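You operate a simulated robot arm through the tools that you are given. There is no shell and no other tool. Be economical: measure what you need, move in short steps, check, and stop when the job is done.

You are at the controls of a simulated robot arm. One attempt, no reset.

Task
Tidy up at the kitting table. At the end: the white roller from the kitting table is on the side table; the grey felt block from the kitting table is on the silver solar plate (marked "6"); the yellow corner guard from the kitting table is on the side table; the gold test block (marked "BRASS") stands where the grey felt block stood; whatever was shut is shut again. Leave all else as you found it, and nothing knocked over.

The check looks at the end state, three seconds after you hand in, the way a careful person would. Anything else that was tipped, shoved, dropped, spilled or broken makes it a failure.

Robot
A 7-joint arm with a two-finger parallel gripper, fixed in place. Base frame: the origin is at the foot of the arm, x ahead of it, y to its left, z up; the work surface is at about z = 800. Lengths are in mm, angles in degrees, forces in N, time in s.
With the tool pointing down near the work surface it reaches from about 300 to 700 mm from the base axis. Its first joint turns from -66.0 to 66.0 degrees. Payload 1.57 kg.
The TCP is the grasp point between the finger pads, 30 mm short of the fingertips. In the tool frame z runs along the fingers and y along their closing line. Largest opening 110 mm; finger width 24, thickness 12; the body of the gripper, 48 by 112 mm, starts 78 mm behind the TCP.
Orientation is told as [roll, pitch, yaw] about the base's x, y, z axes, in that order, counted from this pose: with the fingers straight down and closing along the base's y, the tool's x points along the base's -x, its y along +y and its z along -z.

Tools
- The arm moves only by the tool send_rows. Its argument "increments" is a list of rows, each a list of 3 entries, a list of its own where there are three numbers: the finger opening in mm, from 0 to 110, then the shift along the base's x, y, z in mm, then the turn, a rotation vector about the base's x, y, z in degrees. In form: [[claw, [tx, ty, tz], [wx, wy, wz]], ...]. A call has 1 to 12 rows; each row shifts and turns the commanded pose from where the row before left it. A row lasts 0.2 s, in which the tool goes at most 50 mm and 8.6 degrees; a call with a longer step from one row to the next is refused whole, and so is a gripper value outside its range. Where a pose cannot be reached the arm comes as near as it can. A force on the tool above 40 N (or 10 N above the force at the start of the call, whichever is more), or a blocked arm, ends the call early, and 0.2 s more pass. The fingers move at their own pace (about 108 mm/s each) and stop on an object; they squeeze with about 39 N. The grip force told is the motor's: it shows also when the fingers shut on nothing. Time passes only in rows, and 0.2 s behind the last, so rows that do not move let the fingers close. The reply holds the time, the measured pose of the TCP, the force on the tool along the base axes, the opening and the grip force, in the units named above and with some noise.
- Cameras (640 x 400 px; columns grow to the right, rows downward): "scene" is fixed at [166.2, -404.5, 1385.8]; the picture's right is [0.69, -0.72, 0.00], its down [-0.54, -0.52, -0.67] and it looks along [0.48, 0.46, -0.74] (base axes); focal length 242 px, centre (320, 200). "wrist" rides on the gripper at [70, 16, -141] in the tool frame; the picture's right is [-0.23, 0.97, 0.00], its down [-0.85, -0.20, -0.48] and it looks along [-0.47, -0.11, 0.88] (tool axes); focal length 222 px, centre (320, 200). There is no depth. A picture from a camera that has moved, and an enlarged one, comes with that camera's place and axes in the base frame and with its lens.
- capture(camera): a new picture of that camera. No time passes.
- enlarge(camera, box): a new picture of the part [left, top, right, bottom] of that camera's present view, enlarged. No time passes.
- finish_job(): hands the job in; it is judged then, once.

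Work in short steps. Places have to be worked out from the pictures, the camera data and where the tool is seen: move nearer, look again, correct. Check each grasp and each placing, and mend what went wrong. You have 120 turns and 76 pictures in all, those below and enlarged ones among them. Open the gripper and draw the arm clear of the work before you hand the job in, unless the task says otherwise; then end with one line.

The tools are called as name(argument=value, ...) on one line, values as JSON. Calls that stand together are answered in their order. send_rows: Moves the arm, as the interface text tells. Its arguments: {"type":"object","properties":{"increments":{"type":"array"}},"required":["increments"]} The other tools are called the same way: capture (camera) takes a picture; enlarge (camera, box) takes an enlarged picture of a part of a camera's view; finish_job () hands the job in.

At the start:

```text
time_s: 0.0
position: [470.9, 61.7, 1127.9]
ee_rot: [0.0, -0.1, 0.0]
ft_force: [0.7, -0.7, -0.3]
opening: 109.9
finger_force: 0.1
```

scene: 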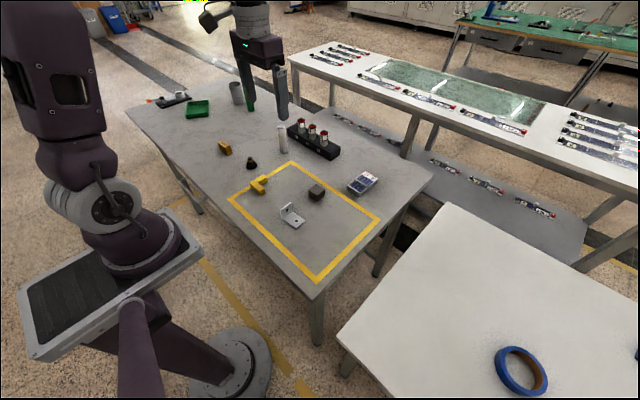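
wrist: 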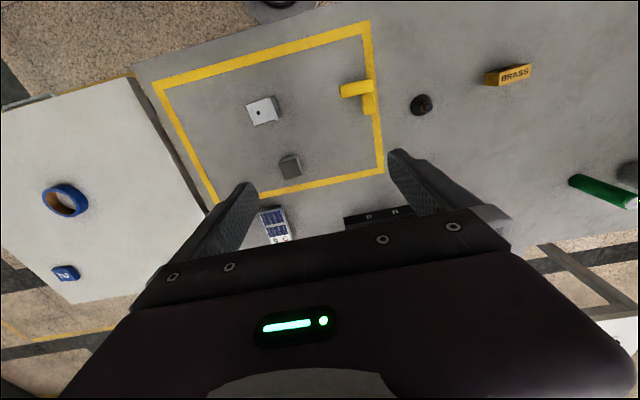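

I start with closer views of the kitting table and of the side table to identify objects.

enlarge(camera="scene", box=[200, 110, 400, 235])

enlarge(camera="scene", box=[120, 60, 320, 185])

enlarge(camera="scene", box=[320, 200, 640, 400])

```text
3.20 times, centred on (300, 172) of scene
camera zoom: at [166.2, -404.5, 1385.8], right [0.69, -0.72, 0.0], down [-0.54, -0.52, -0.67], along [0.48, 0.46, -0.74], focal length 775 px, centre (384, 288)
```

zoom: 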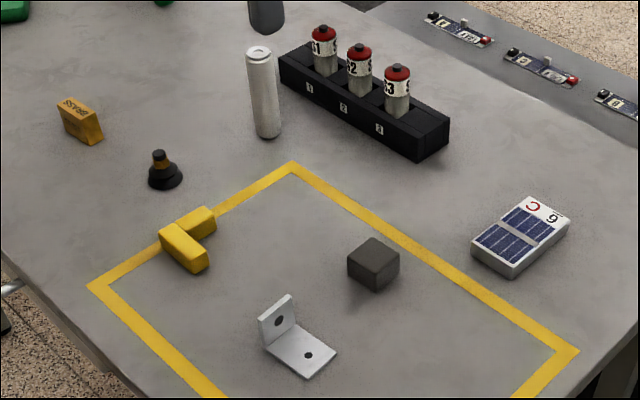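

```text
3.20 times, centred on (220, 122) of scene
camera zoom: at [166.2, -404.5, 1385.8], right [0.69, -0.72, 0.0], down [-0.54, -0.52, -0.67], along [0.48, 0.46, -0.74], focal length 775 px, centre (640, 448)
```

zoom: 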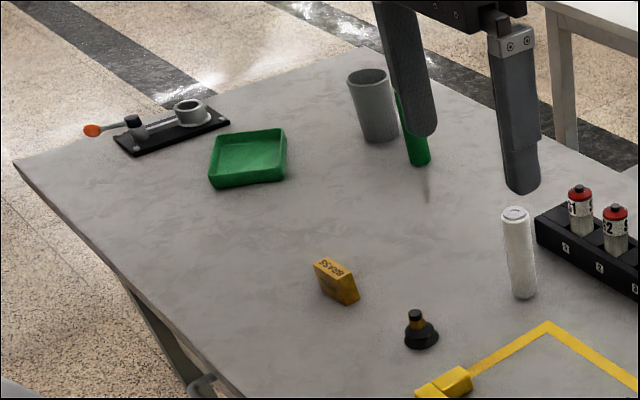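

```text
2.00 times, centred on (480, 300) of scene
camera zoom: at [166.2, -404.5, 1385.8], right [0.69, -0.72, 0.0], down [-0.54, -0.52, -0.67], along [0.48, 0.46, -0.74], focal length 484 px, centre (0, 0)
```

zoom: 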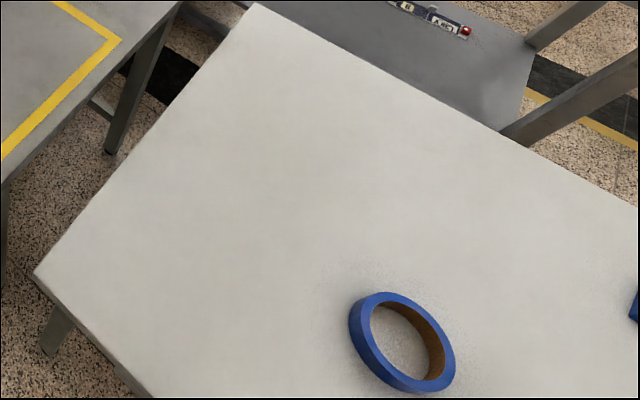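

Nothing is visibly lidded. Triangulated estimates: felt (549,-21), guard (444,146), roller standing at (636,245) about 110 tall, brass (477,405), solar plate (685,-103), side-table top z about 715 with its edge at y about -333. I go above the felt for a closer look.

send_rows(increments=[[110, [20, -20, -37], [0, 0, 0]], [110, [20, -21, -37], [0, 0, 0]], [110, [19, -21, -37], [0, 0, 0]], [110, [19, -21, -37], [0, 0, 0]], [110, [0, 0, 0], [0, 0, 0]]])

capture(camera="wrist")

```text
time_s: 1.2
position: [549.6, -23.1, 980.7]
ee_rot: [0.1, 0.0, 0.1]
ft_force: [-1.5, -0.2, -0.4]
opening: 110.0
finger_force: 0.1
```

```text
70 pictures are left
camera wrist: at [480.1, -6.7, 1121.6], right [0.23, 0.97, 0.0], down [0.85, -0.2, 0.48], along [0.47, -0.11, -0.88], focal length 222 px, centre (320, 200)
```

wrist: 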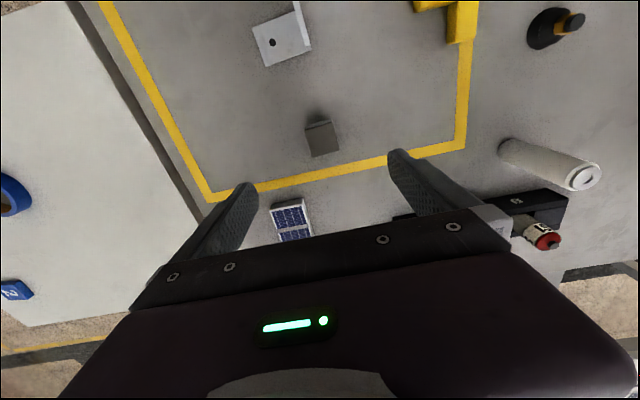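

enlarge(camera="wrist", box=[255, 90, 415, 250])

enlarge(camera="wrist", box=[440, 90, 640, 290])

```text
2.50 times, centred on (335, 170) of wrist
camera zoom: at [480.1, -6.7, 1121.6], right [0.23, 0.97, 0.0], down [0.85, -0.2, 0.48], along [0.47, -0.11, -0.88], focal length 555 px, centre (282, 275)
```

zoom: 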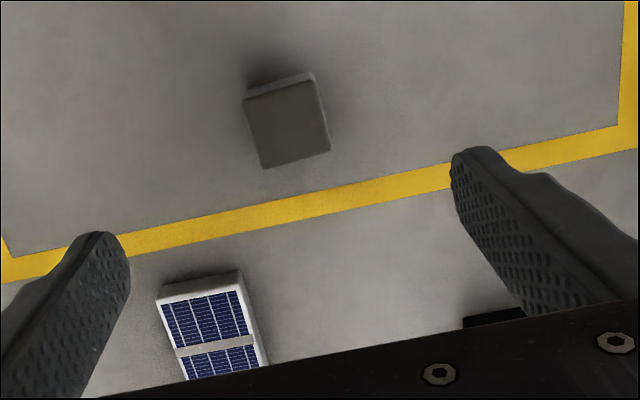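

```text
2.00 times, centred on (540, 190) of wrist
camera zoom: at [480.1, -6.7, 1121.6], right [0.23, 0.97, 0.0], down [0.85, -0.2, 0.48], along [0.47, -0.11, -0.88], focal length 444 px, centre (-120, 220)
```

zoom: 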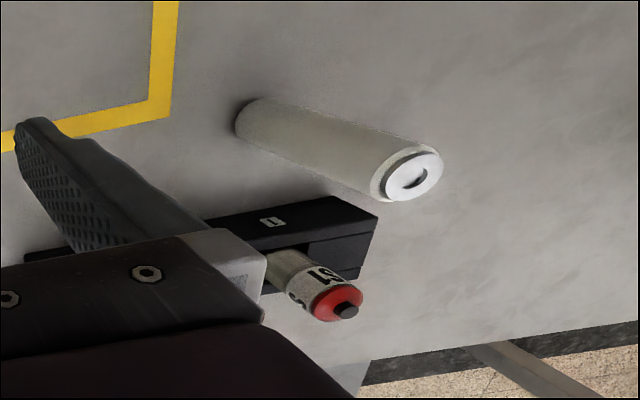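

Felt top is axis-aligned, centre about (551,-19), 36 square. I go down at yaw 0 and stop short to check.

send_rows(increments=[[90, [1, 4, -45], [0, 0, 0]], [80, [0, 0, -45], [0, 0, 0]], [80, [0, 0, -30], [0, 0, 0]], [80, [0, 0, 0], [0, 0, 0]]])

capture(camera="wrist")

enlarge(camera="scene", box=[250, 110, 410, 210])

```text
time_s: 2.2
position: [550.4, -17.0, 860.5]
ee_rot: [0.0, 0.0, 0.1]
ft_force: [0.4, -0.5, 0.8]
opening: 80.1
finger_force: 0.0
```

```text
67 pictures are left
camera wrist: at [481.3, -1.6, 1000.9], right [0.23, 0.97, 0.0], down [0.85, -0.2, 0.48], along [0.47, -0.11, -0.88], focal length 222 px, centre (320, 200)
```

wrist: 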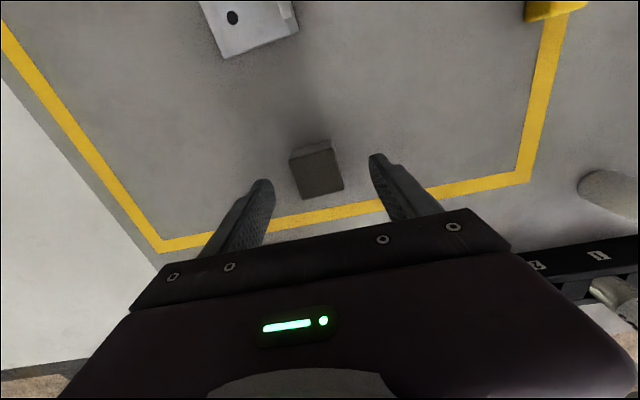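

```text
4.00 times, centred on (330, 160) of scene
camera zoom: at [166.2, -404.5, 1385.8], right [0.69, -0.72, 0.0], down [-0.54, -0.52, -0.67], along [0.48, 0.46, -0.74], focal length 969 px, centre (280, 360)
```

zoom: 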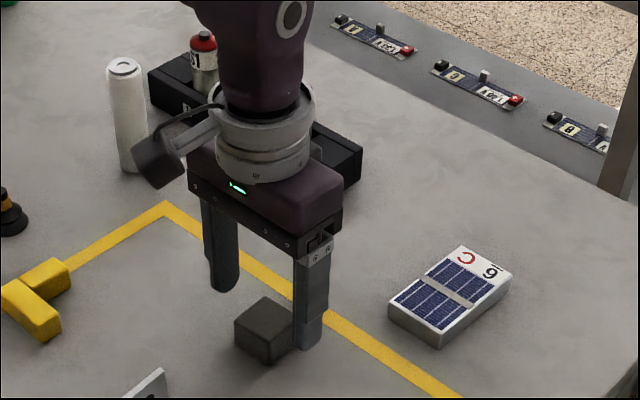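

Fingers straddle the felt. I lower to z=833, close and check the grip.

send_rows(increments=[[80, [-1, -2.5, -27.5], [0, 0, 0]], [80, [0, 0, 0], [0, 0, 0]], [0, [0, 0, 0], [0, 0, 0]], [0, [0, 0, 0], [0, 0, 0]], [0, [0, 0, 0], [0, 0, 0]]])

capture(camera="wrist")

```text
time_s: 3.4
position: [550.2, -20.7, 831.3]
ee_rot: [-0.1, 0.0, 0.1]
ft_force: [0.1, 0.5, 0.2]
opening: 38.3
finger_force: 38.8
```

```text
65 pictures are left
camera wrist: at [480.5, -4.8, 972.2], right [0.23, 0.97, 0.0], down [0.85, -0.2, 0.48], along [0.47, -0.11, -0.88], focal length 222 px, centre (320, 200)
```

wrist: 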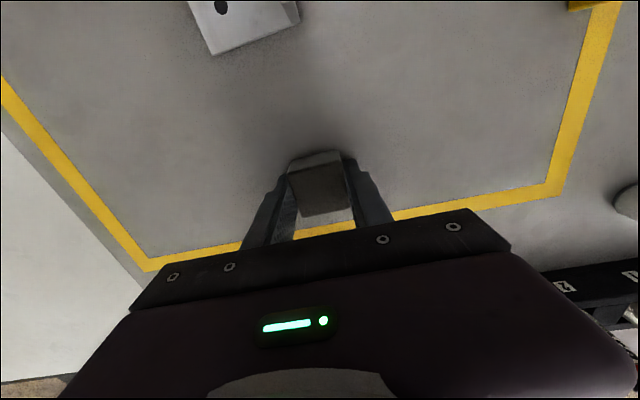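

Held (38 mm opening). Felt spot recorded as (548.5,-20.5). Plate spans about x 642–744, y -126..-73, top ~817; I lift and go over (685,-99).

send_rows(increments=[[0, [0, 0, 40], [0, 0, 0]], [0, [0, 0, 30], [0, 0, 0]], [0, [45, -20, 0], [0, 0, 0]], [0, [45, -28, 0], [0, 0, 0]], [0, [45, -30, 0], [0, 0, 0]], [0, [0, 0, -30], [0, 0, 0]], [0, [0, 0, 0], [0, 0, 0]]])

enlarge(camera="scene", box=[310, 130, 430, 205])

capture(camera="wrist")

```text
refused: row 4 steps farther than a row can; nothing moved
```

```text
5.33 times, centred on (370, 168) of scene
camera zoom: at [166.2, -404.5, 1385.8], right [0.69, -0.72, 0.0], down [-0.54, -0.52, -0.67], along [0.48, 0.46, -0.74], focal length 1291 px, centre (53, 373)
```

zoom: 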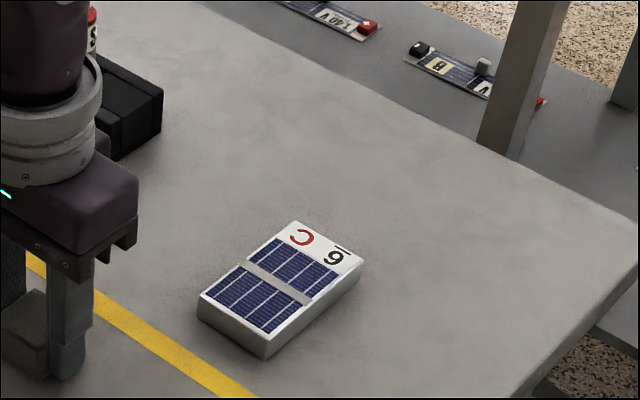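

```text
63 pictures are left
camera wrist: at [480.5, -4.8, 972.2], right [0.23, 0.97, 0.0], down [0.85, -0.2, 0.48], along [0.47, -0.11, -0.88], focal length 222 px, centre (320, 200)
```

wrist: 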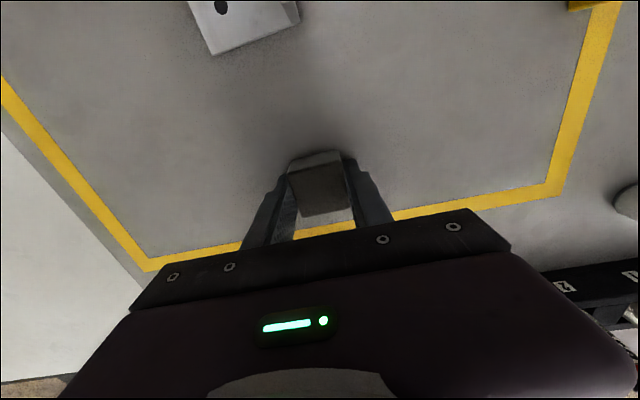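

The step was too long; the plate picture is still useful. I resend with shorter rows and look afterwards.

send_rows(increments=[[0, [0, 0, 40], [0, 0, 0]], [0, [0, 0, 30], [0, 0, 0]], [0, [34, -20, 0], [0, 0, 0]], [0, [34, -20, 0], [0, 0, 0]], [0, [34, -20, 0], [0, 0, 0]], [0, [33, -18, 0], [0, 0, 0]], [0, [0, 0, -30], [0, 0, 0]], [0, [0, 0, 0], [0, 0, 0]]])

enlarge(camera="scene", box=[310, 130, 430, 205])

capture(camera="wrist")

```text
time_s: 5.2
position: [682.4, -95.5, 873.0]
ee_rot: [0.0, -0.1, 0.0]
ft_force: [0.3, 0.1, -0.1]
opening: 38.6
finger_force: 39.2
```

```text
5.33 times, centred on (370, 168) of scene
camera zoom: at [166.2, -404.5, 1385.8], right [0.69, -0.72, 0.0], down [-0.54, -0.52, -0.67], along [0.48, 0.46, -0.74], focal length 1291 px, centre (53, 373)
```

zoom: 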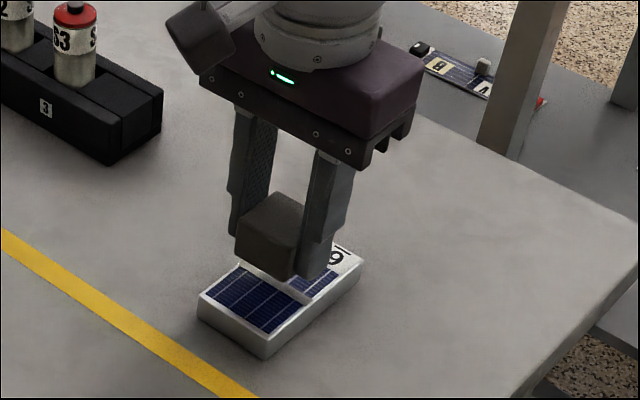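

```text
61 pictures are left
camera wrist: at [614.1, -81.0, 1013.0], right [0.23, 0.97, 0.0], down [0.86, -0.2, 0.48], along [0.47, -0.11, -0.88], focal length 222 px, centre (320, 200)
```

wrist: 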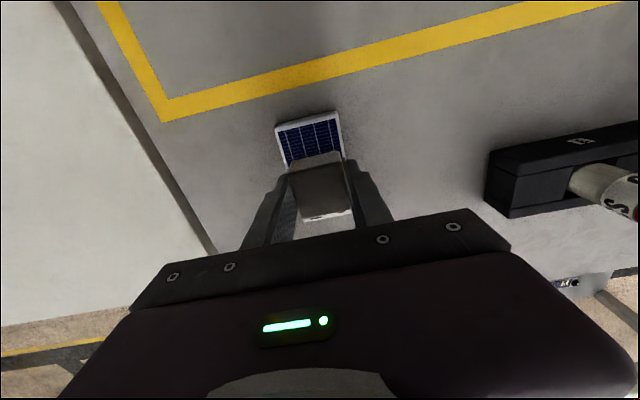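

Plate's centreline is y=-99, near edge x=641. I shift -3 in y, +4 in x and lower slowly until contact.

send_rows(increments=[[0, [4, -3, -15], [0, 0, 0]], [0, [0, 0, -4], [0, 0, 0]], [0, [0, 0, -2], [0, 0, 0]], [0, [0, 0, 0], [0, 0, 0]]])

enlarge(camera="scene", box=[310, 130, 430, 205])

```text
time_s: 6.2
position: [687.6, -100.3, 850.3]
ee_rot: [0.0, 0.0, 0.0]
ft_force: [0.1, -0.8, -0.1]
opening: 38.3
finger_force: 39.0
```

```text
5.33 times, centred on (370, 168) of scene
camera zoom: at [166.2, -404.5, 1385.8], right [0.69, -0.72, 0.0], down [-0.54, -0.52, -0.67], along [0.48, 0.46, -0.74], focal length 1291 px, centre (53, 373)
```

zoom: 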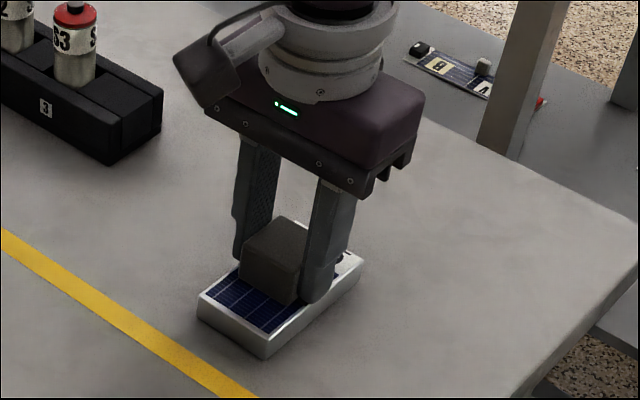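

Almost on. I lower in 1 mm rows and read the force.

send_rows(increments=[[0, [0, 0, -1], [0, 0, 0]], [0, [0, 0, -1], [0, 0, 0]], [0, [0, 0, 0], [0, 0, 0]]])

```text
time_s: 7.0
position: [688.0, -101.3, 850.6]
ee_rot: [0.1, -0.1, -0.1]
ft_force: [-3.8, 4.8, 22.9]
opening: 38.3
finger_force: 38.8
```

Contact (23 N). I ease up 1.5 mm, open, and withdraw upwards.

send_rows(increments=[[0, [0, 0, 1.5], [0, 0, 0]], [50, [0, 0, 0], [0, 0, 0]], [60, [0, 0, 0], [0, 0, 0]], [60, [0, 0, 20], [0, 0, 0]], [60, [0, 0, 45], [0, 0, 0]], [60, [-30, 0, 35], [0, 0, 0]], [60, [0, 0, 0], [0, 0, 0]]])

enlarge(camera="scene", box=[310, 130, 430, 205])

```text
time_s: 8.6
position: [657.0, -100.4, 950.1]
ee_rot: [0.0, 0.0, -0.1]
ft_force: [0.5, 0.0, -0.9]
opening: 60.3
finger_force: 0.0
```

```text
5.33 times, centred on (370, 168) of scene
camera zoom: at [166.2, -404.5, 1385.8], right [0.69, -0.72, 0.0], down [-0.54, -0.52, -0.67], along [0.48, 0.46, -0.74], focal length 1291 px, centre (53, 373)
```

zoom: 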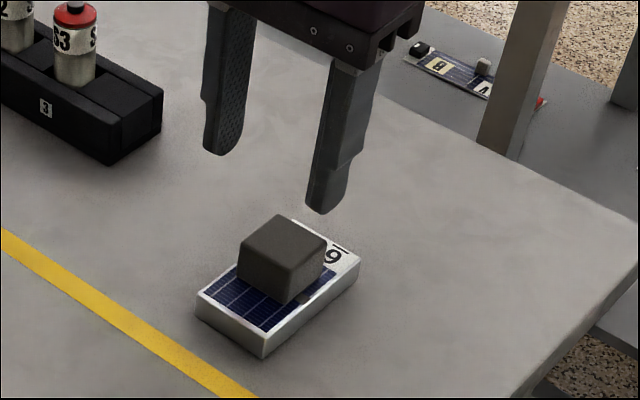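

Felt sits on the plate. Next I travel to above the brass block.

send_rows(increments=[[60, [-16, 40, 15], [0, 0, 0]], [60, [-16, 40, 15], [0, 0, 0]], [60, [-16, 41, 10], [0, 0, 0]], [60, [-16, 41, 5], [0, 0, 0]], [60, [-16, 41, 0], [0, 0, 0]], [60, [-16, 41, 0], [0, 0, 0]], [60, [-16, 41, 0], [0, 0, 0]], [60, [-16, 41, 0], [0, 0, 0]], [60, [-16, 41, 0], [0, 0, 0]], [60, [-16, 41, 0], [0, 0, 0]], [60, [-15, 41, 0], [0, 0, 0]], [60, [-15, 41, 0], [0, 0, 0]]])

capture(camera="wrist")

```text
time_s: 11.2
position: [467.7, 391.9, 996.7]
ee_rot: [-0.1, -0.1, 0.0]
ft_force: [0.1, 0.3, 0.1]
opening: 60.0
finger_force: 0.0
```

```text
58 pictures are left
camera wrist: at [398.7, 407.5, 1136.3], right [0.23, 0.97, 0.0], down [0.85, -0.2, 0.48], along [0.47, -0.11, -0.88], focal length 222 px, centre (320, 200)
```

wrist: 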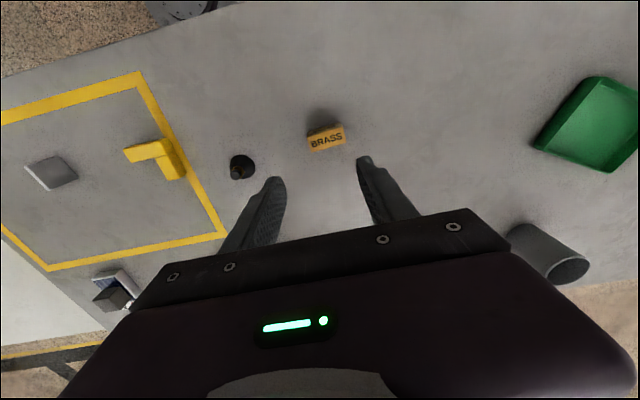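

enlarge(camera="wrist", box=[270, 90, 380, 200])

enlarge(camera="wrist", box=[0, 60, 240, 320])

enlarge(camera="scene", box=[200, 130, 280, 180])

```text
3.64 times, centred on (325, 145) of wrist
camera zoom: at [398.7, 407.5, 1136.3], right [0.23, 0.97, 0.0], down [0.85, -0.2, 0.48], along [0.47, -0.11, -0.88], focal length 808 px, centre (302, 400)
```

zoom: 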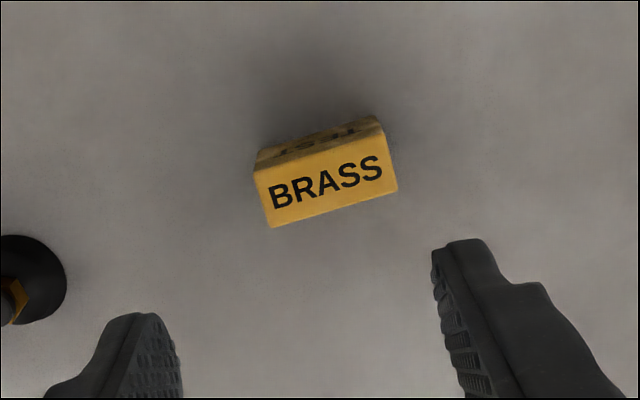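

```text
1.54 times, centred on (120, 190) of wrist
camera zoom: at [398.7, 407.5, 1136.3], right [0.23, 0.97, 0.0], down [0.85, -0.2, 0.48], along [0.47, -0.11, -0.88], focal length 342 px, centre (628, 215)
```

zoom: 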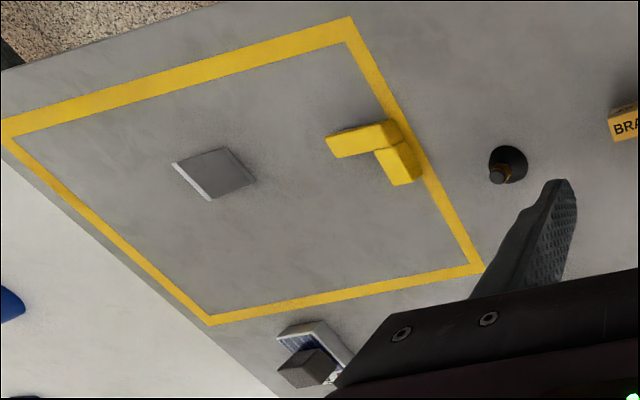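

```text
8.00 times, centred on (240, 155) of scene
camera zoom: at [166.2, -404.5, 1385.8], right [0.69, -0.72, 0.0], down [-0.54, -0.52, -0.67], along [0.48, 0.46, -0.74], focal length 1937 px, centre (960, 560)
```

zoom: 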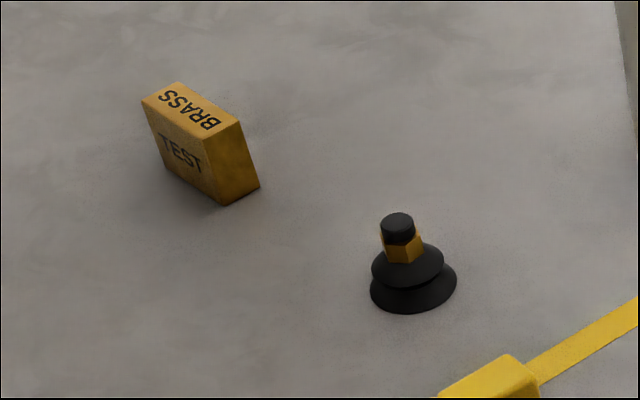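

Brass block is axis-aligned, about 48 (y) × 17 (x) × 40 tall, centred near (472,400). I descend to just above with the fingers straddling in y.

send_rows(increments=[[85, [4.5, 7.5, -45], [0, 0, 0]], [85, [0, 0, -45], [0, 0, 0]], [85, [0, 0, -35], [0, 0, 0]], [85, [0, 0, 0], [0, 0, 0]]])

capture(camera="wrist")

```text
time_s: 12.2
position: [471.5, 396.9, 871.2]
ee_rot: [-0.1, 0.0, -0.1]
ft_force: [0.2, -0.2, -0.8]
opening: 85.1
finger_force: 0.0
```

```text
54 pictures are left
camera wrist: at [402.7, 412.0, 1011.5], right [0.23, 0.97, 0.0], down [0.85, -0.2, 0.48], along [0.47, -0.11, -0.88], focal length 222 px, centre (320, 200)
```

wrist: 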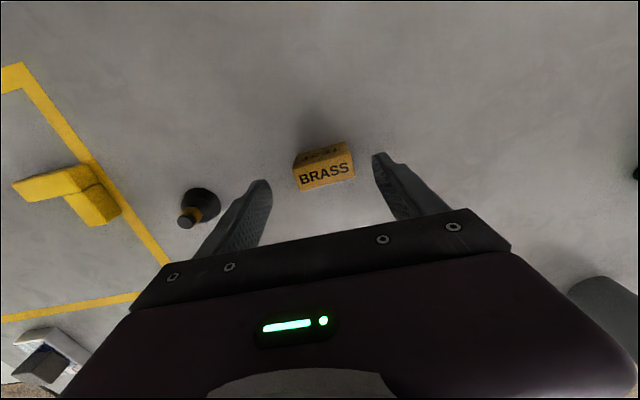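

Centre reads (471,401). Small y correction, down to 834 and close.

send_rows(increments=[[85, [0, 3, -20], [0, 0, 0]], [85, [0, 0, -17], [0, 0, 0]], [85, [0, 0, 0], [0, 0, 0]], [0, [0, 0, 0], [0, 0, 0]], [0, [0, 0, 0], [0, 0, 0]], [0, [0, 0, 0], [0, 0, 0]]])

capture(camera="wrist")

```text
time_s: 13.6
position: [471.3, 399.5, 834.4]
ee_rot: [0.1, 0.0, 0.0]
ft_force: [0.5, -0.3, 0.6]
opening: 50.7
finger_force: 38.6
```

```text
53 pictures are left
camera wrist: at [402.8, 415.4, 975.7], right [0.23, 0.97, 0.0], down [0.85, -0.2, 0.48], along [0.47, -0.11, -0.88], focal length 222 px, centre (320, 200)
```

wrist: 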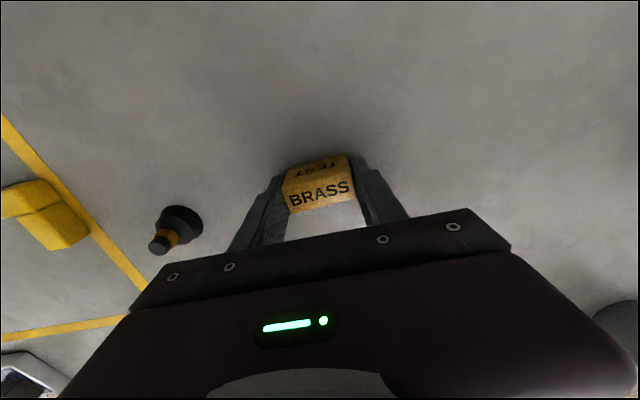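

Gripped (50.7 mm). Lift and carry to above the felt spot (548.5,-20.5).

send_rows(increments=[[0, [0, 0, 40], [0, 0, 0]], [0, [0, 0, 40], [0, 0, 0]], [0, [7.7, -42, 0], [0, 0, 0]], [0, [7.7, -42, 0], [0, 0, 0]], [0, [7.7, -42, 0], [0, 0, 0]], [0, [7.7, -42, 0], [0, 0, 0]], [0, [7.7, -42, 0], [0, 0, 0]], [0, [7.7, -42, 0], [0, 0, 0]], [0, [7.7, -42, 0], [0, 0, 0]], [0, [7.7, -42, 0], [0, 0, 0]], [0, [7.7, -42, 0], [0, 0, 0]], [0, [7.7, -42, 0], [0, 0, 0]]])

send_rows(increments=[[0, [0, 0, -40], [0, 0, 0]], [0, [0, 0, -25], [0, 0, 0]], [0, [0, 0, -8], [0, 0, 0]], [0, [0, 0, 0], [0, 0, 0]]])

capture(camera="wrist")

```text
time_s: 16.2
position: [550.4, -20.0, 913.6]
ee_rot: [0.0, 0.0, 0.1]
ft_force: [0.5, -0.1, -3.3]
opening: 50.8
finger_force: 38.5
```

```text
time_s: 17.2
position: [548.5, -19.5, 840.1]
ee_rot: [0.0, -0.1, 0.1]
ft_force: [0.0, -0.4, -3.2]
opening: 50.7
finger_force: 38.8
```

```text
52 pictures are left
camera wrist: at [480.3, -3.0, 981.1], right [0.23, 0.97, 0.0], down [0.85, -0.2, 0.48], along [0.47, -0.11, -0.88], focal length 222 px, centre (320, 200)
```

wrist: 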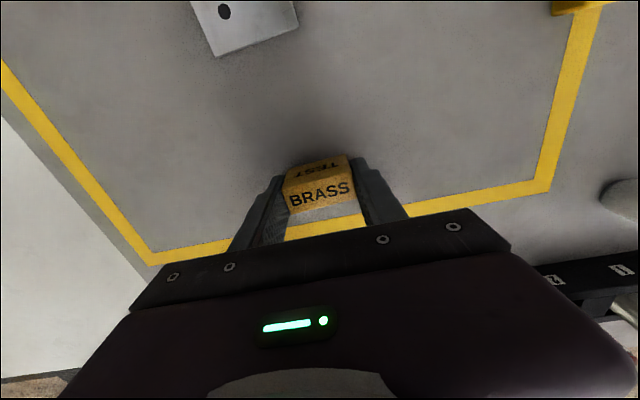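

Over the spot. Lower in small rows to contact.

send_rows(increments=[[0, [0, 0, -4], [0, 0, 0]], [0, [0, 0, -1.5], [0, 0, 0]], [0, [0, 0, -1], [0, 0, 0]], [0, [0, 0, 0], [0, 0, 0]]])

```text
time_s: 18.2
position: [548.9, -18.6, 835.0]
ee_rot: [-0.1, 0.0, 0.0]
ft_force: [-5.3, 2.7, 25.5]
opening: 50.5
finger_force: 39.3
```

Contact (25 N). Ease up, open, withdraw.

send_rows(increments=[[0, [0, 0, 1], [0, 0, 0]], [62, [0, 0, 0], [0, 0, 0]], [72, [0, 0, 0], [0, 0, 0]], [72, [0, 0, 25], [0, 0, 0]], [72, [0, 0, 45], [0, 0, 0]], [72, [-20, 20, 45], [0, 0, 0]], [72, [-30, 30, 25], [0, 0, 0]], [72, [-30, 35, 0], [0, 0, 0]], [72, [-20, 40, 0], [0, 0, 0]], [72, [0, 0, 0], [0, 0, 0]]])

enlarge(camera="scene", box=[220, 130, 400, 242])

capture(camera="wrist")

```text
refused: row 6 steps farther than a row can; nothing moved
```

```text
3.56 times, centred on (310, 186) of scene
camera zoom: at [165.6, -404.4, 1385.9], right [0.69, -0.72, 0.0], down [-0.53, -0.52, -0.67], along [0.48, 0.46, -0.74], focal length 861 px, centre (356, 250)
```

zoom: 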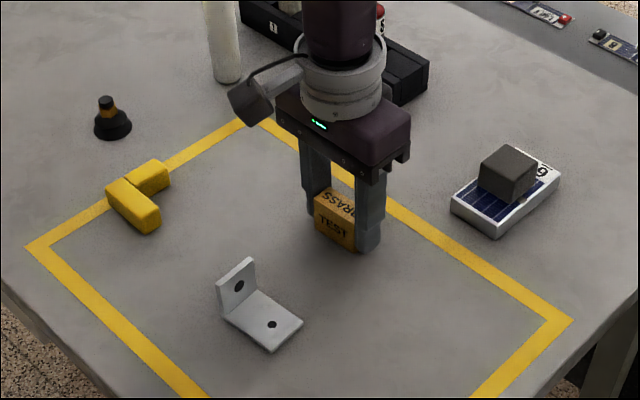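

```text
50 pictures are left
camera wrist: at [480.1, -2.9, 975.4], right [0.23, 0.97, 0.0], down [0.85, -0.2, 0.48], along [0.47, -0.11, -0.88], focal length 222 px, centre (320, 200)
```

wrist: 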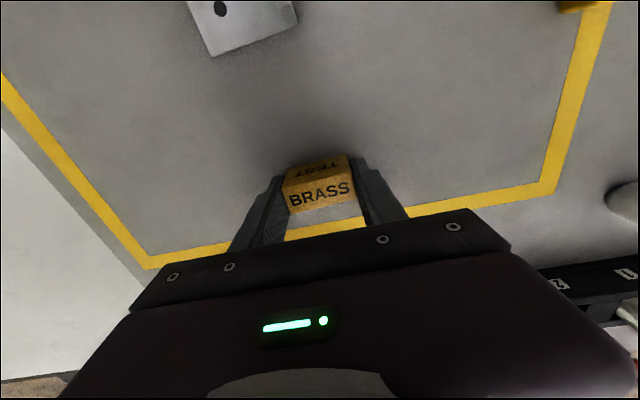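

A row was too long; the picture confirms brass at the spot. Resend with shorter rows, ending near the guard.

send_rows(increments=[[0, [0, 0, 1], [0, 0, 0]], [62, [0, 0, 0], [0, 0, 0]], [72, [0, 0, 0], [0, 0, 0]], [72, [0, 0, 25], [0, 0, 0]], [72, [0, 0, 45], [0, 0, 0]], [72, [0, 0, 45], [0, 0, 0]], [72, [-27, 38, 10], [0, 0, 0]], [72, [-27, 38, 10], [0, 0, 0]], [72, [-27, 38, 0], [0, 0, 0]], [72, [-27, 38, 0], [0, 0, 0]], [72, [0, 0, 0], [0, 0, 0]]])

enlarge(camera="scene", box=[220, 130, 400, 242])

capture(camera="wrist")

```text
time_s: 20.6
position: [443.5, 132.5, 970.0]
ee_rot: [-0.1, 0.0, 0.0]
ft_force: [0.9, -0.1, 0.0]
opening: 72.1
finger_force: 0.1
```

```text
3.56 times, centred on (310, 186) of scene
camera zoom: at [166.2, -404.5, 1385.8], right [0.69, -0.72, 0.0], down [-0.54, -0.52, -0.67], along [0.48, 0.46, -0.74], focal length 861 px, centre (356, 250)
```

zoom: 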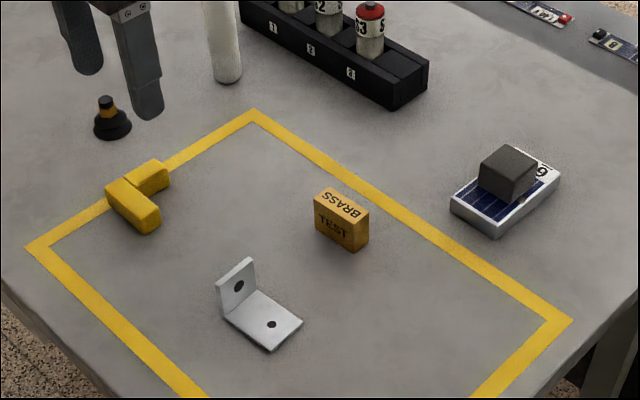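

```text
48 pictures are left
camera wrist: at [373.8, 148.9, 1111.4], right [0.23, 0.97, 0.0], down [0.85, -0.2, 0.48], along [0.47, -0.11, -0.88], focal length 222 px, centre (320, 200)
```

wrist: 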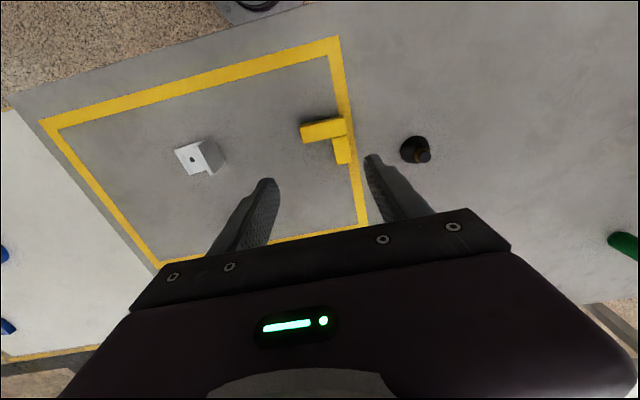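

enlarge(camera="wrist", box=[270, 80, 450, 200])

enlarge(camera="scene", box=[230, 165, 290, 205])

```text
3.33 times, centred on (360, 140) of wrist
camera zoom: at [373.8, 148.9, 1111.4], right [0.23, 0.97, 0.0], down [0.85, -0.2, 0.48], along [0.47, -0.11, -0.88], focal length 740 px, centre (187, 400)
```

zoom: 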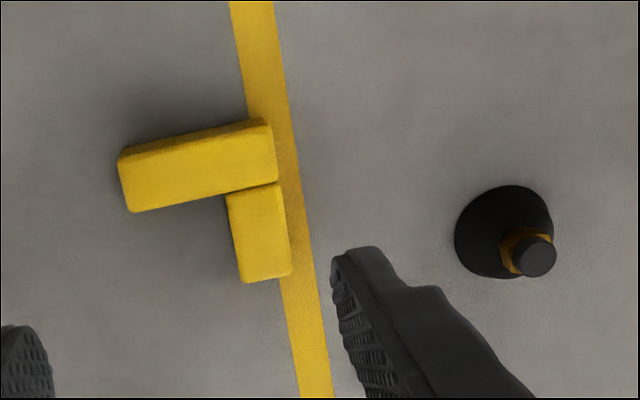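

```text
10.00 times, centred on (260, 185) of scene
camera zoom: at [166.2, -404.5, 1385.8], right [0.69, -0.72, 0.0], down [-0.54, -0.52, -0.67], along [0.48, 0.46, -0.74], focal length 2421 px, centre (920, 350)
```

zoom: 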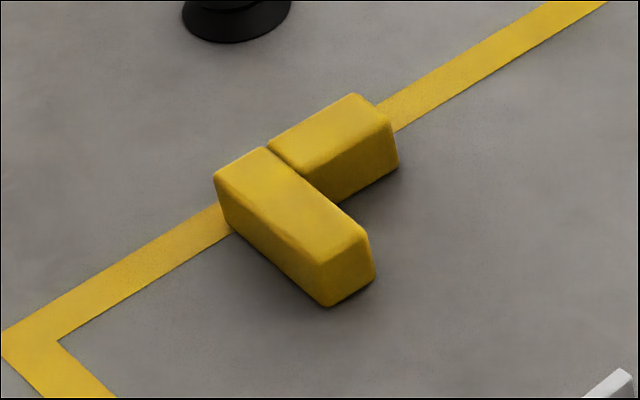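

Guard: leg A x 423–443, y 110–168; leg B x 443–480, y 147–167; about 22 tall. I grasp across leg A in y at (436,139), near the centre of mass; descend short first.

send_rows(increments=[[90, [-7.5, 6.5, -45], [0, 0, 0]], [90, [0, 0, -45], [0, 0, 0]], [90, [0, 0, -20], [0, 0, 0]], [90, [0, 0, 0], [0, 0, 0]]])

capture(camera="wrist")

```text
time_s: 21.6
position: [435.3, 137.6, 860.3]
ee_rot: [0.0, 0.0, 0.1]
ft_force: [0.3, 0.5, -0.3]
opening: 90.0
finger_force: 0.1
```

```text
45 pictures are left
camera wrist: at [365.6, 154.3, 1001.4], right [0.23, 0.97, 0.0], down [0.85, -0.2, 0.48], along [0.47, -0.11, -0.88], focal length 222 px, centre (320, 200)
```

wrist: 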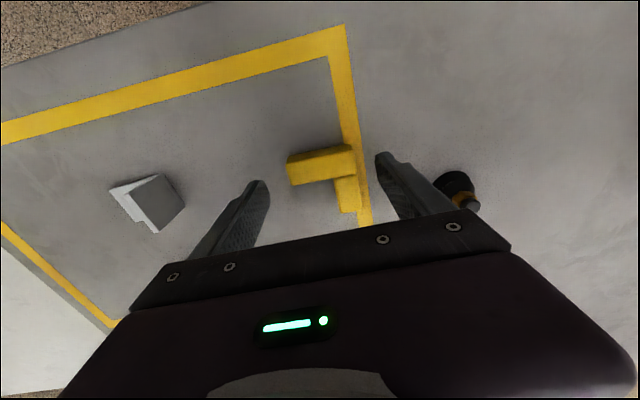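

Alignment good. Lower to 833 and close.

send_rows(increments=[[90, [0, 1.5, -20], [0, 0, 0]], [90, [0, 0, -7], [0, 0, 0]], [90, [0, 0, 0], [0, 0, 0]], [0, [0, 0, 0], [0, 0, 0]], [0, [0, 0, 0], [0, 0, 0]], [0, [0, 0, 0], [0, 0, 0]]])

capture(camera="wrist")

```text
time_s: 23.0
position: [434.4, 140.8, 833.6]
ee_rot: [-0.1, 0.0, 0.0]
ft_force: [0.1, 0.5, -0.1]
opening: 58.5
finger_force: 38.8
```

```text
44 pictures are left
camera wrist: at [365.0, 156.9, 974.6], right [0.23, 0.97, 0.0], down [0.85, -0.2, 0.48], along [0.47, -0.11, -0.88], focal length 222 px, centre (320, 200)
```

wrist: 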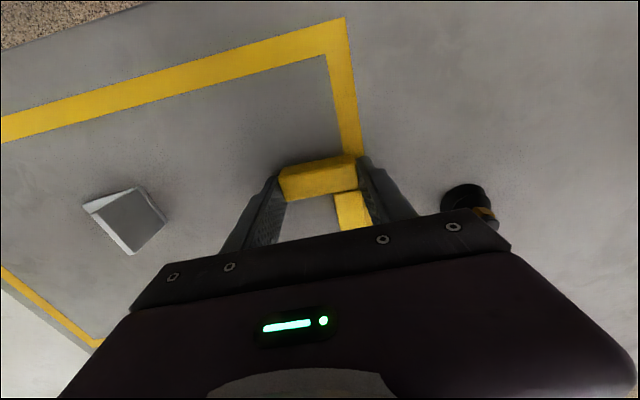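

Held. Lift and travel high towards the side table.

send_rows(increments=[[0, [0, 0, 40], [0, 0, 0]], [0, [0, 0, 45], [0, 0, 0]], [0, [0, 0, 25], [0, 0, 0]], [0, [2, -45, 0], [0, 0, 0]], [0, [2, -45, 0], [0, 0, 0]], [0, [2, -45, 0], [0, 0, 0]], [0, [2, -45, 0], [0, 0, 0]], [0, [2, -45, 0], [0, 0, 0]], [0, [2, -45, 0], [0, 0, 0]], [0, [2, -45, 0], [0, 0, 0]], [0, [2, -45, 0], [0, 0, 0]], [0, [0, 0, 0], [0, 0, 0]]])

capture(camera="wrist")

capture(camera="scene")

```text
time_s: 25.6
position: [449.9, -221.5, 943.4]
ee_rot: [0.0, 0.1, 0.0]
ft_force: [0.1, 0.1, 0.4]
opening: 58.6
finger_force: 38.9
```

```text
43 pictures are left
camera wrist: at [380.7, -204.9, 1085.0], right [0.23, 0.97, 0.0], down [0.86, -0.2, 0.48], along [0.47, -0.11, -0.88], focal length 222 px, centre (320, 200)
```

wrist: 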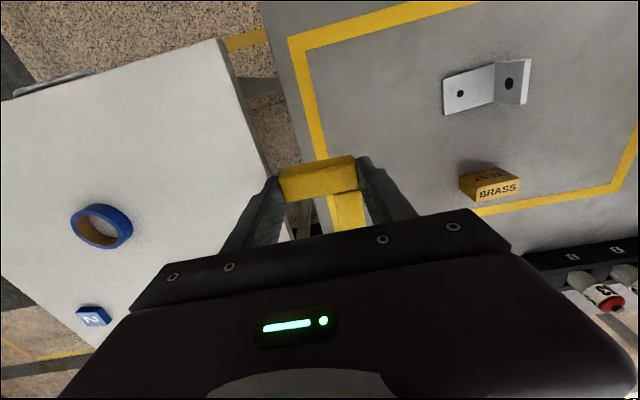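

```text
42 pictures are left
```

scene: 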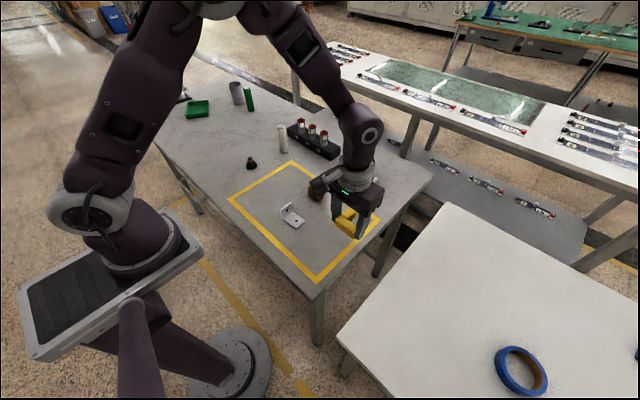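

Side-table top is around z 715. I move over (460,-440) and go partway down.

send_rows(increments=[[0, [2, -44, 0], [0, 0, 0]], [0, [2, -44, 0], [0, 0, 0]], [0, [2, -44, 0], [0, 0, 0]], [0, [2, -44, 0], [0, 0, 0]], [0, [2, -43, 0], [0, 0, 0]], [0, [0, 0, -45], [0, 0, 0]], [0, [0, 0, -45], [0, 0, 0]], [0, [0, 0, -45], [0, 0, 0]], [0, [0, 0, 0], [0, 0, 0]]])

capture(camera="wrist")

enlarge(camera="scene", box=[320, 180, 560, 330])

```text
time_s: 27.6
position: [459.5, -436.9, 809.0]
ee_rot: [0.0, 0.0, 0.0]
ft_force: [0.4, -0.5, -0.2]
opening: 58.6
finger_force: 39.4
```

```text
41 pictures are left
camera wrist: at [389.8, -420.2, 949.4], right [0.23, 0.97, 0.0], down [0.85, -0.2, 0.48], along [0.47, -0.11, -0.88], focal length 222 px, centre (320, 200)
```

wrist: 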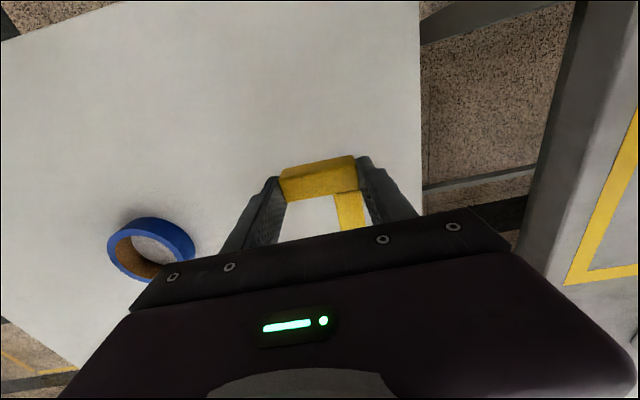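

```text
2.67 times, centred on (440, 255) of scene
camera zoom: at [166.2, -404.5, 1385.8], right [0.69, -0.72, 0.0], down [-0.54, -0.52, -0.67], along [0.48, 0.46, -0.74], focal length 646 px, centre (0, 53)
```

zoom: 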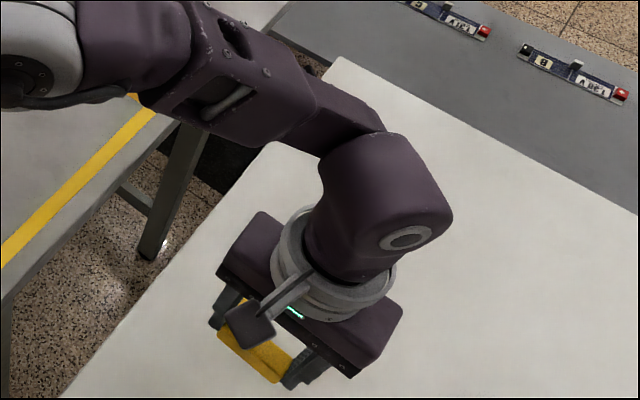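

Clear. I descend gently; contact expected near TCP z 749.

send_rows(increments=[[0, [0, 0, -35], [0, 0, 0]], [0, [0, 0, -8], [0, 0, 0]], [0, [0, 0, -4], [0, 0, 0]], [0, [0, 0, -2], [0, 0, 0]], [0, [0, 0, -2], [0, 0, 0]], [0, [0, 0, 0], [0, 0, 0]]])

capture(camera="wrist")

```text
time_s: 29.0
position: [460.4, -438.0, 757.1]
ee_rot: [0.0, 0.0, 0.1]
ft_force: [0.5, 0.2, -0.5]
opening: 58.6
finger_force: 38.8
```

```text
39 pictures are left
camera wrist: at [390.3, -422.2, 898.4], right [0.23, 0.97, 0.0], down [0.85, -0.2, 0.48], along [0.47, -0.11, -0.88], focal length 222 px, centre (320, 200)
```

wrist: 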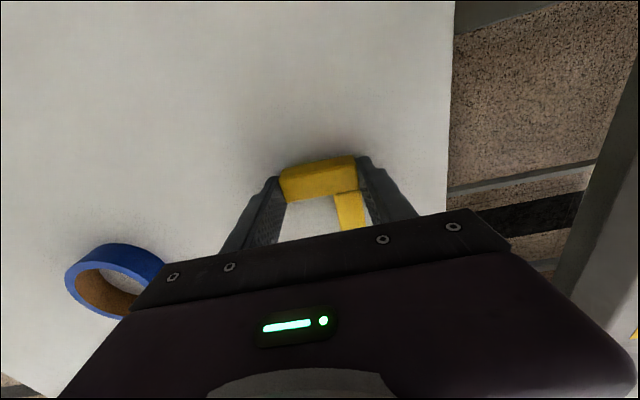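

Not yet touching; continue in 1.5 mm rows.

send_rows(increments=[[0, [0, 0, -1.5], [0, 0, 0]], [0, [0, 0, -1.5], [0, 0, 0]], [0, [0, 0, -1.5], [0, 0, 0]], [0, [0, 0, 0], [0, 0, 0]]])

```text
time_s: 30.0
position: [459.7, -437.8, 754.5]
ee_rot: [0.0, -0.1, 0.1]
ft_force: [-2.7, 6.5, 16.9]
opening: 58.2
finger_force: 38.8
```

Contact; side-table top is z≈720. Ease up, open, withdraw and go back high.

send_rows(increments=[[0, [0, 0, 1], [0, 0, 0]], [72, [0, 0, 0], [0, 0, 0]], [80, [0, 0, 0], [0, 0, 0]], [80, [0, 0, 30], [0, 0, 0]], [80, [0, 0, 48], [0, 0, 0]], [80, [0, 0, 48], [0, 0, 0]], [80, [0, 0, 48], [0, 0, 0]], [80, [0, 0, 48], [0, 0, 0]], [80, [0, 45, 0], [0, 0, 0]], [80, [0, 45, 0], [0, 0, 0]], [80, [0, 0, 0], [0, 0, 0]]])

capture(camera="scene")

capture(camera="wrist")

```text
time_s: 32.4
position: [460.8, -348.8, 976.1]
ee_rot: [0.0, 0.0, 0.1]
ft_force: [0.8, -0.8, 0.6]
opening: 80.1
finger_force: 0.2
```

```text
38 pictures are left
```

scene: 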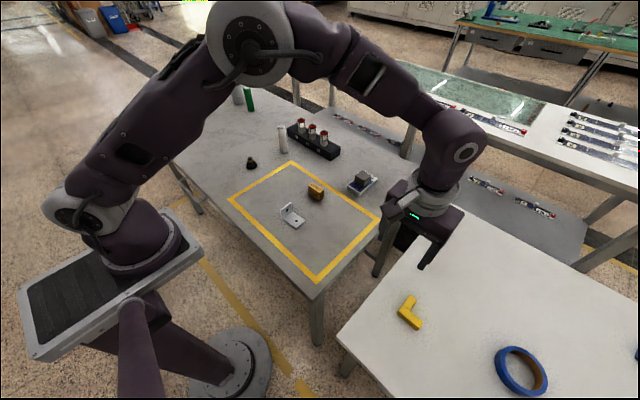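

```text
37 pictures are left
camera wrist: at [391.4, -333.0, 1116.9], right [0.23, 0.97, 0.0], down [0.85, -0.2, 0.48], along [0.47, -0.11, -0.88], focal length 222 px, centre (320, 200)
```

wrist: 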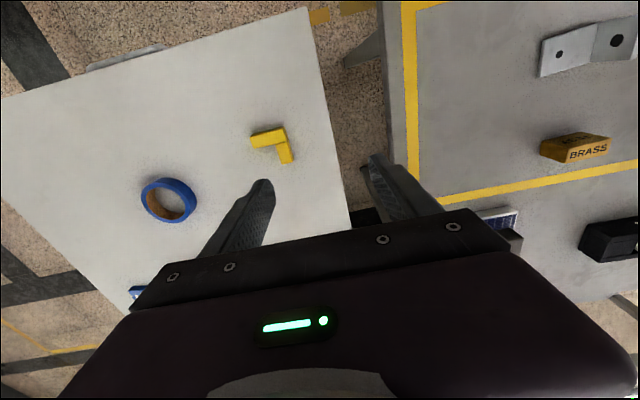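

Guard is flat on the side table. Now travel to a view position in front of the roller.

send_rows(increments=[[80, [0, 40, 25], [0, 0, 0]], [80, [0, 43, 20], [0, 0, 0]], [80, [6, 48, 0], [0, 0, 0]], [80, [6, 48, 0], [0, 0, 0]], [80, [6, 48, 0], [0, 0, 0]], [80, [6, 48, 0], [0, 0, 0]], [80, [6, 48, 0], [0, 0, 0]], [80, [6, 48, 0], [0, 0, 0]], [80, [6, 48, 0], [0, 0, 0]], [80, [6, 48, 0], [0, 0, 0]], [80, [6, 48, 0], [0, 0, 0]], [80, [6, 48, 0], [0, 0, 0]]])

send_rows(increments=[[80, [15, 30, 0], [0, 0, 0]], [80, [0, 0, 0], [0, 0, 0]]])

capture(camera="wrist")

enlarge(camera="scene", box=[250, 100, 350, 162])

```text
time_s: 35.0
position: [519.7, 213.7, 1022.8]
ee_rot: [0.0, 0.0, 0.0]
ft_force: [-0.9, -0.2, 0.0]
opening: 80.1
finger_force: 0.1
```

```text
time_s: 35.6
position: [535.5, 244.1, 1023.8]
ee_rot: [0.0, -0.1, -0.1]
ft_force: [-0.5, 0.4, -0.7]
opening: 80.0
finger_force: 0.1
```

```text
36 pictures are left
camera wrist: at [466.2, 259.8, 1163.5], right [0.23, 0.97, 0.0], down [0.85, -0.2, 0.48], along [0.47, -0.11, -0.88], focal length 222 px, centre (320, 200)
```

wrist: 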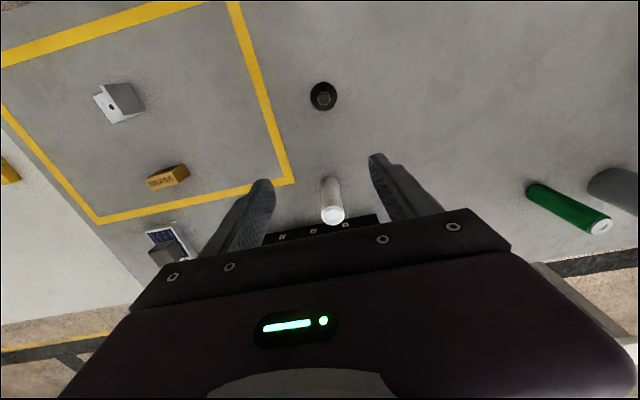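

```text
6.40 times, centred on (300, 131) of scene
camera zoom: at [166.2, -404.5, 1385.8], right [0.69, -0.72, 0.0], down [-0.54, -0.52, -0.67], along [0.48, 0.46, -0.74], focal length 1550 px, centre (448, 642)
```

zoom: 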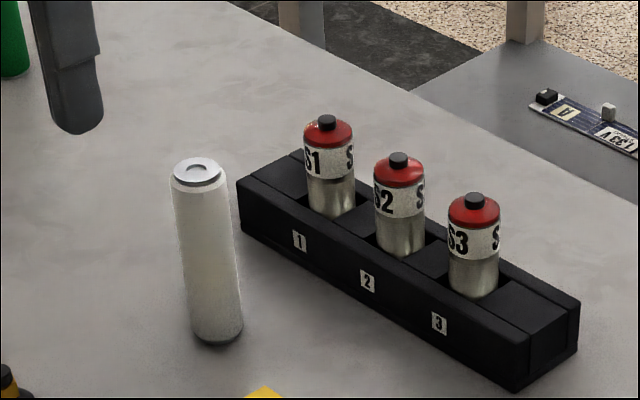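

Roller about (633,243), Ø~31, ~105 tall; rack front face at x≈720, so there is room. I move above it and look again.

send_rows(increments=[[80, [35, 0, 0], [0, 0, 0]], [80, [35, 0, 0], [0, 0, 0]], [80, [28, -2, 0], [0, 0, 0]], [80, [0, 0, -35], [0, 0, 0]], [80, [0, 0, 0], [0, 0, 0]]])

capture(camera="wrist")

enlarge(camera="scene", box=[240, 90, 360, 165])

```text
time_s: 36.8
position: [631.6, 241.3, 989.2]
ee_rot: [0.0, 0.0, -0.1]
ft_force: [0.2, 0.0, 0.2]
opening: 79.9
finger_force: 0.0
out of reach, approached as far as the arm can: row 3
```

```text
34 pictures are left
camera wrist: at [562.5, 257.7, 1129.0], right [0.23, 0.97, 0.0], down [0.85, -0.2, 0.48], along [0.47, -0.11, -0.88], focal length 222 px, centre (320, 200)
```

wrist: 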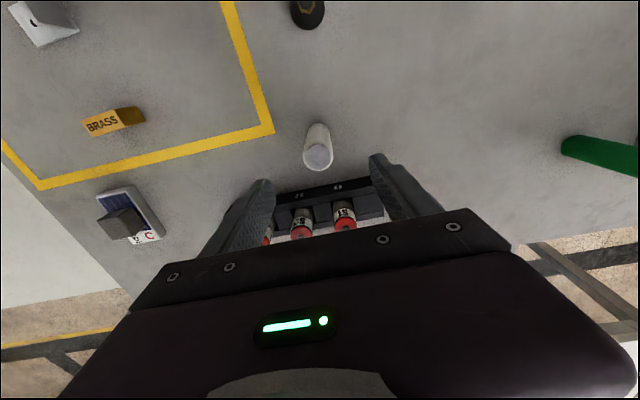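

```text
5.33 times, centred on (300, 128) of scene
camera zoom: at [166.2, -404.5, 1385.8], right [0.69, -0.72, 0.0], down [-0.54, -0.52, -0.67], along [0.48, 0.46, -0.74], focal length 1291 px, centre (427, 587)
```

zoom: 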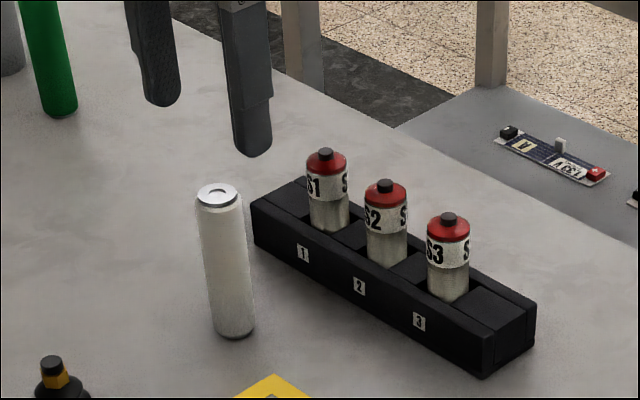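

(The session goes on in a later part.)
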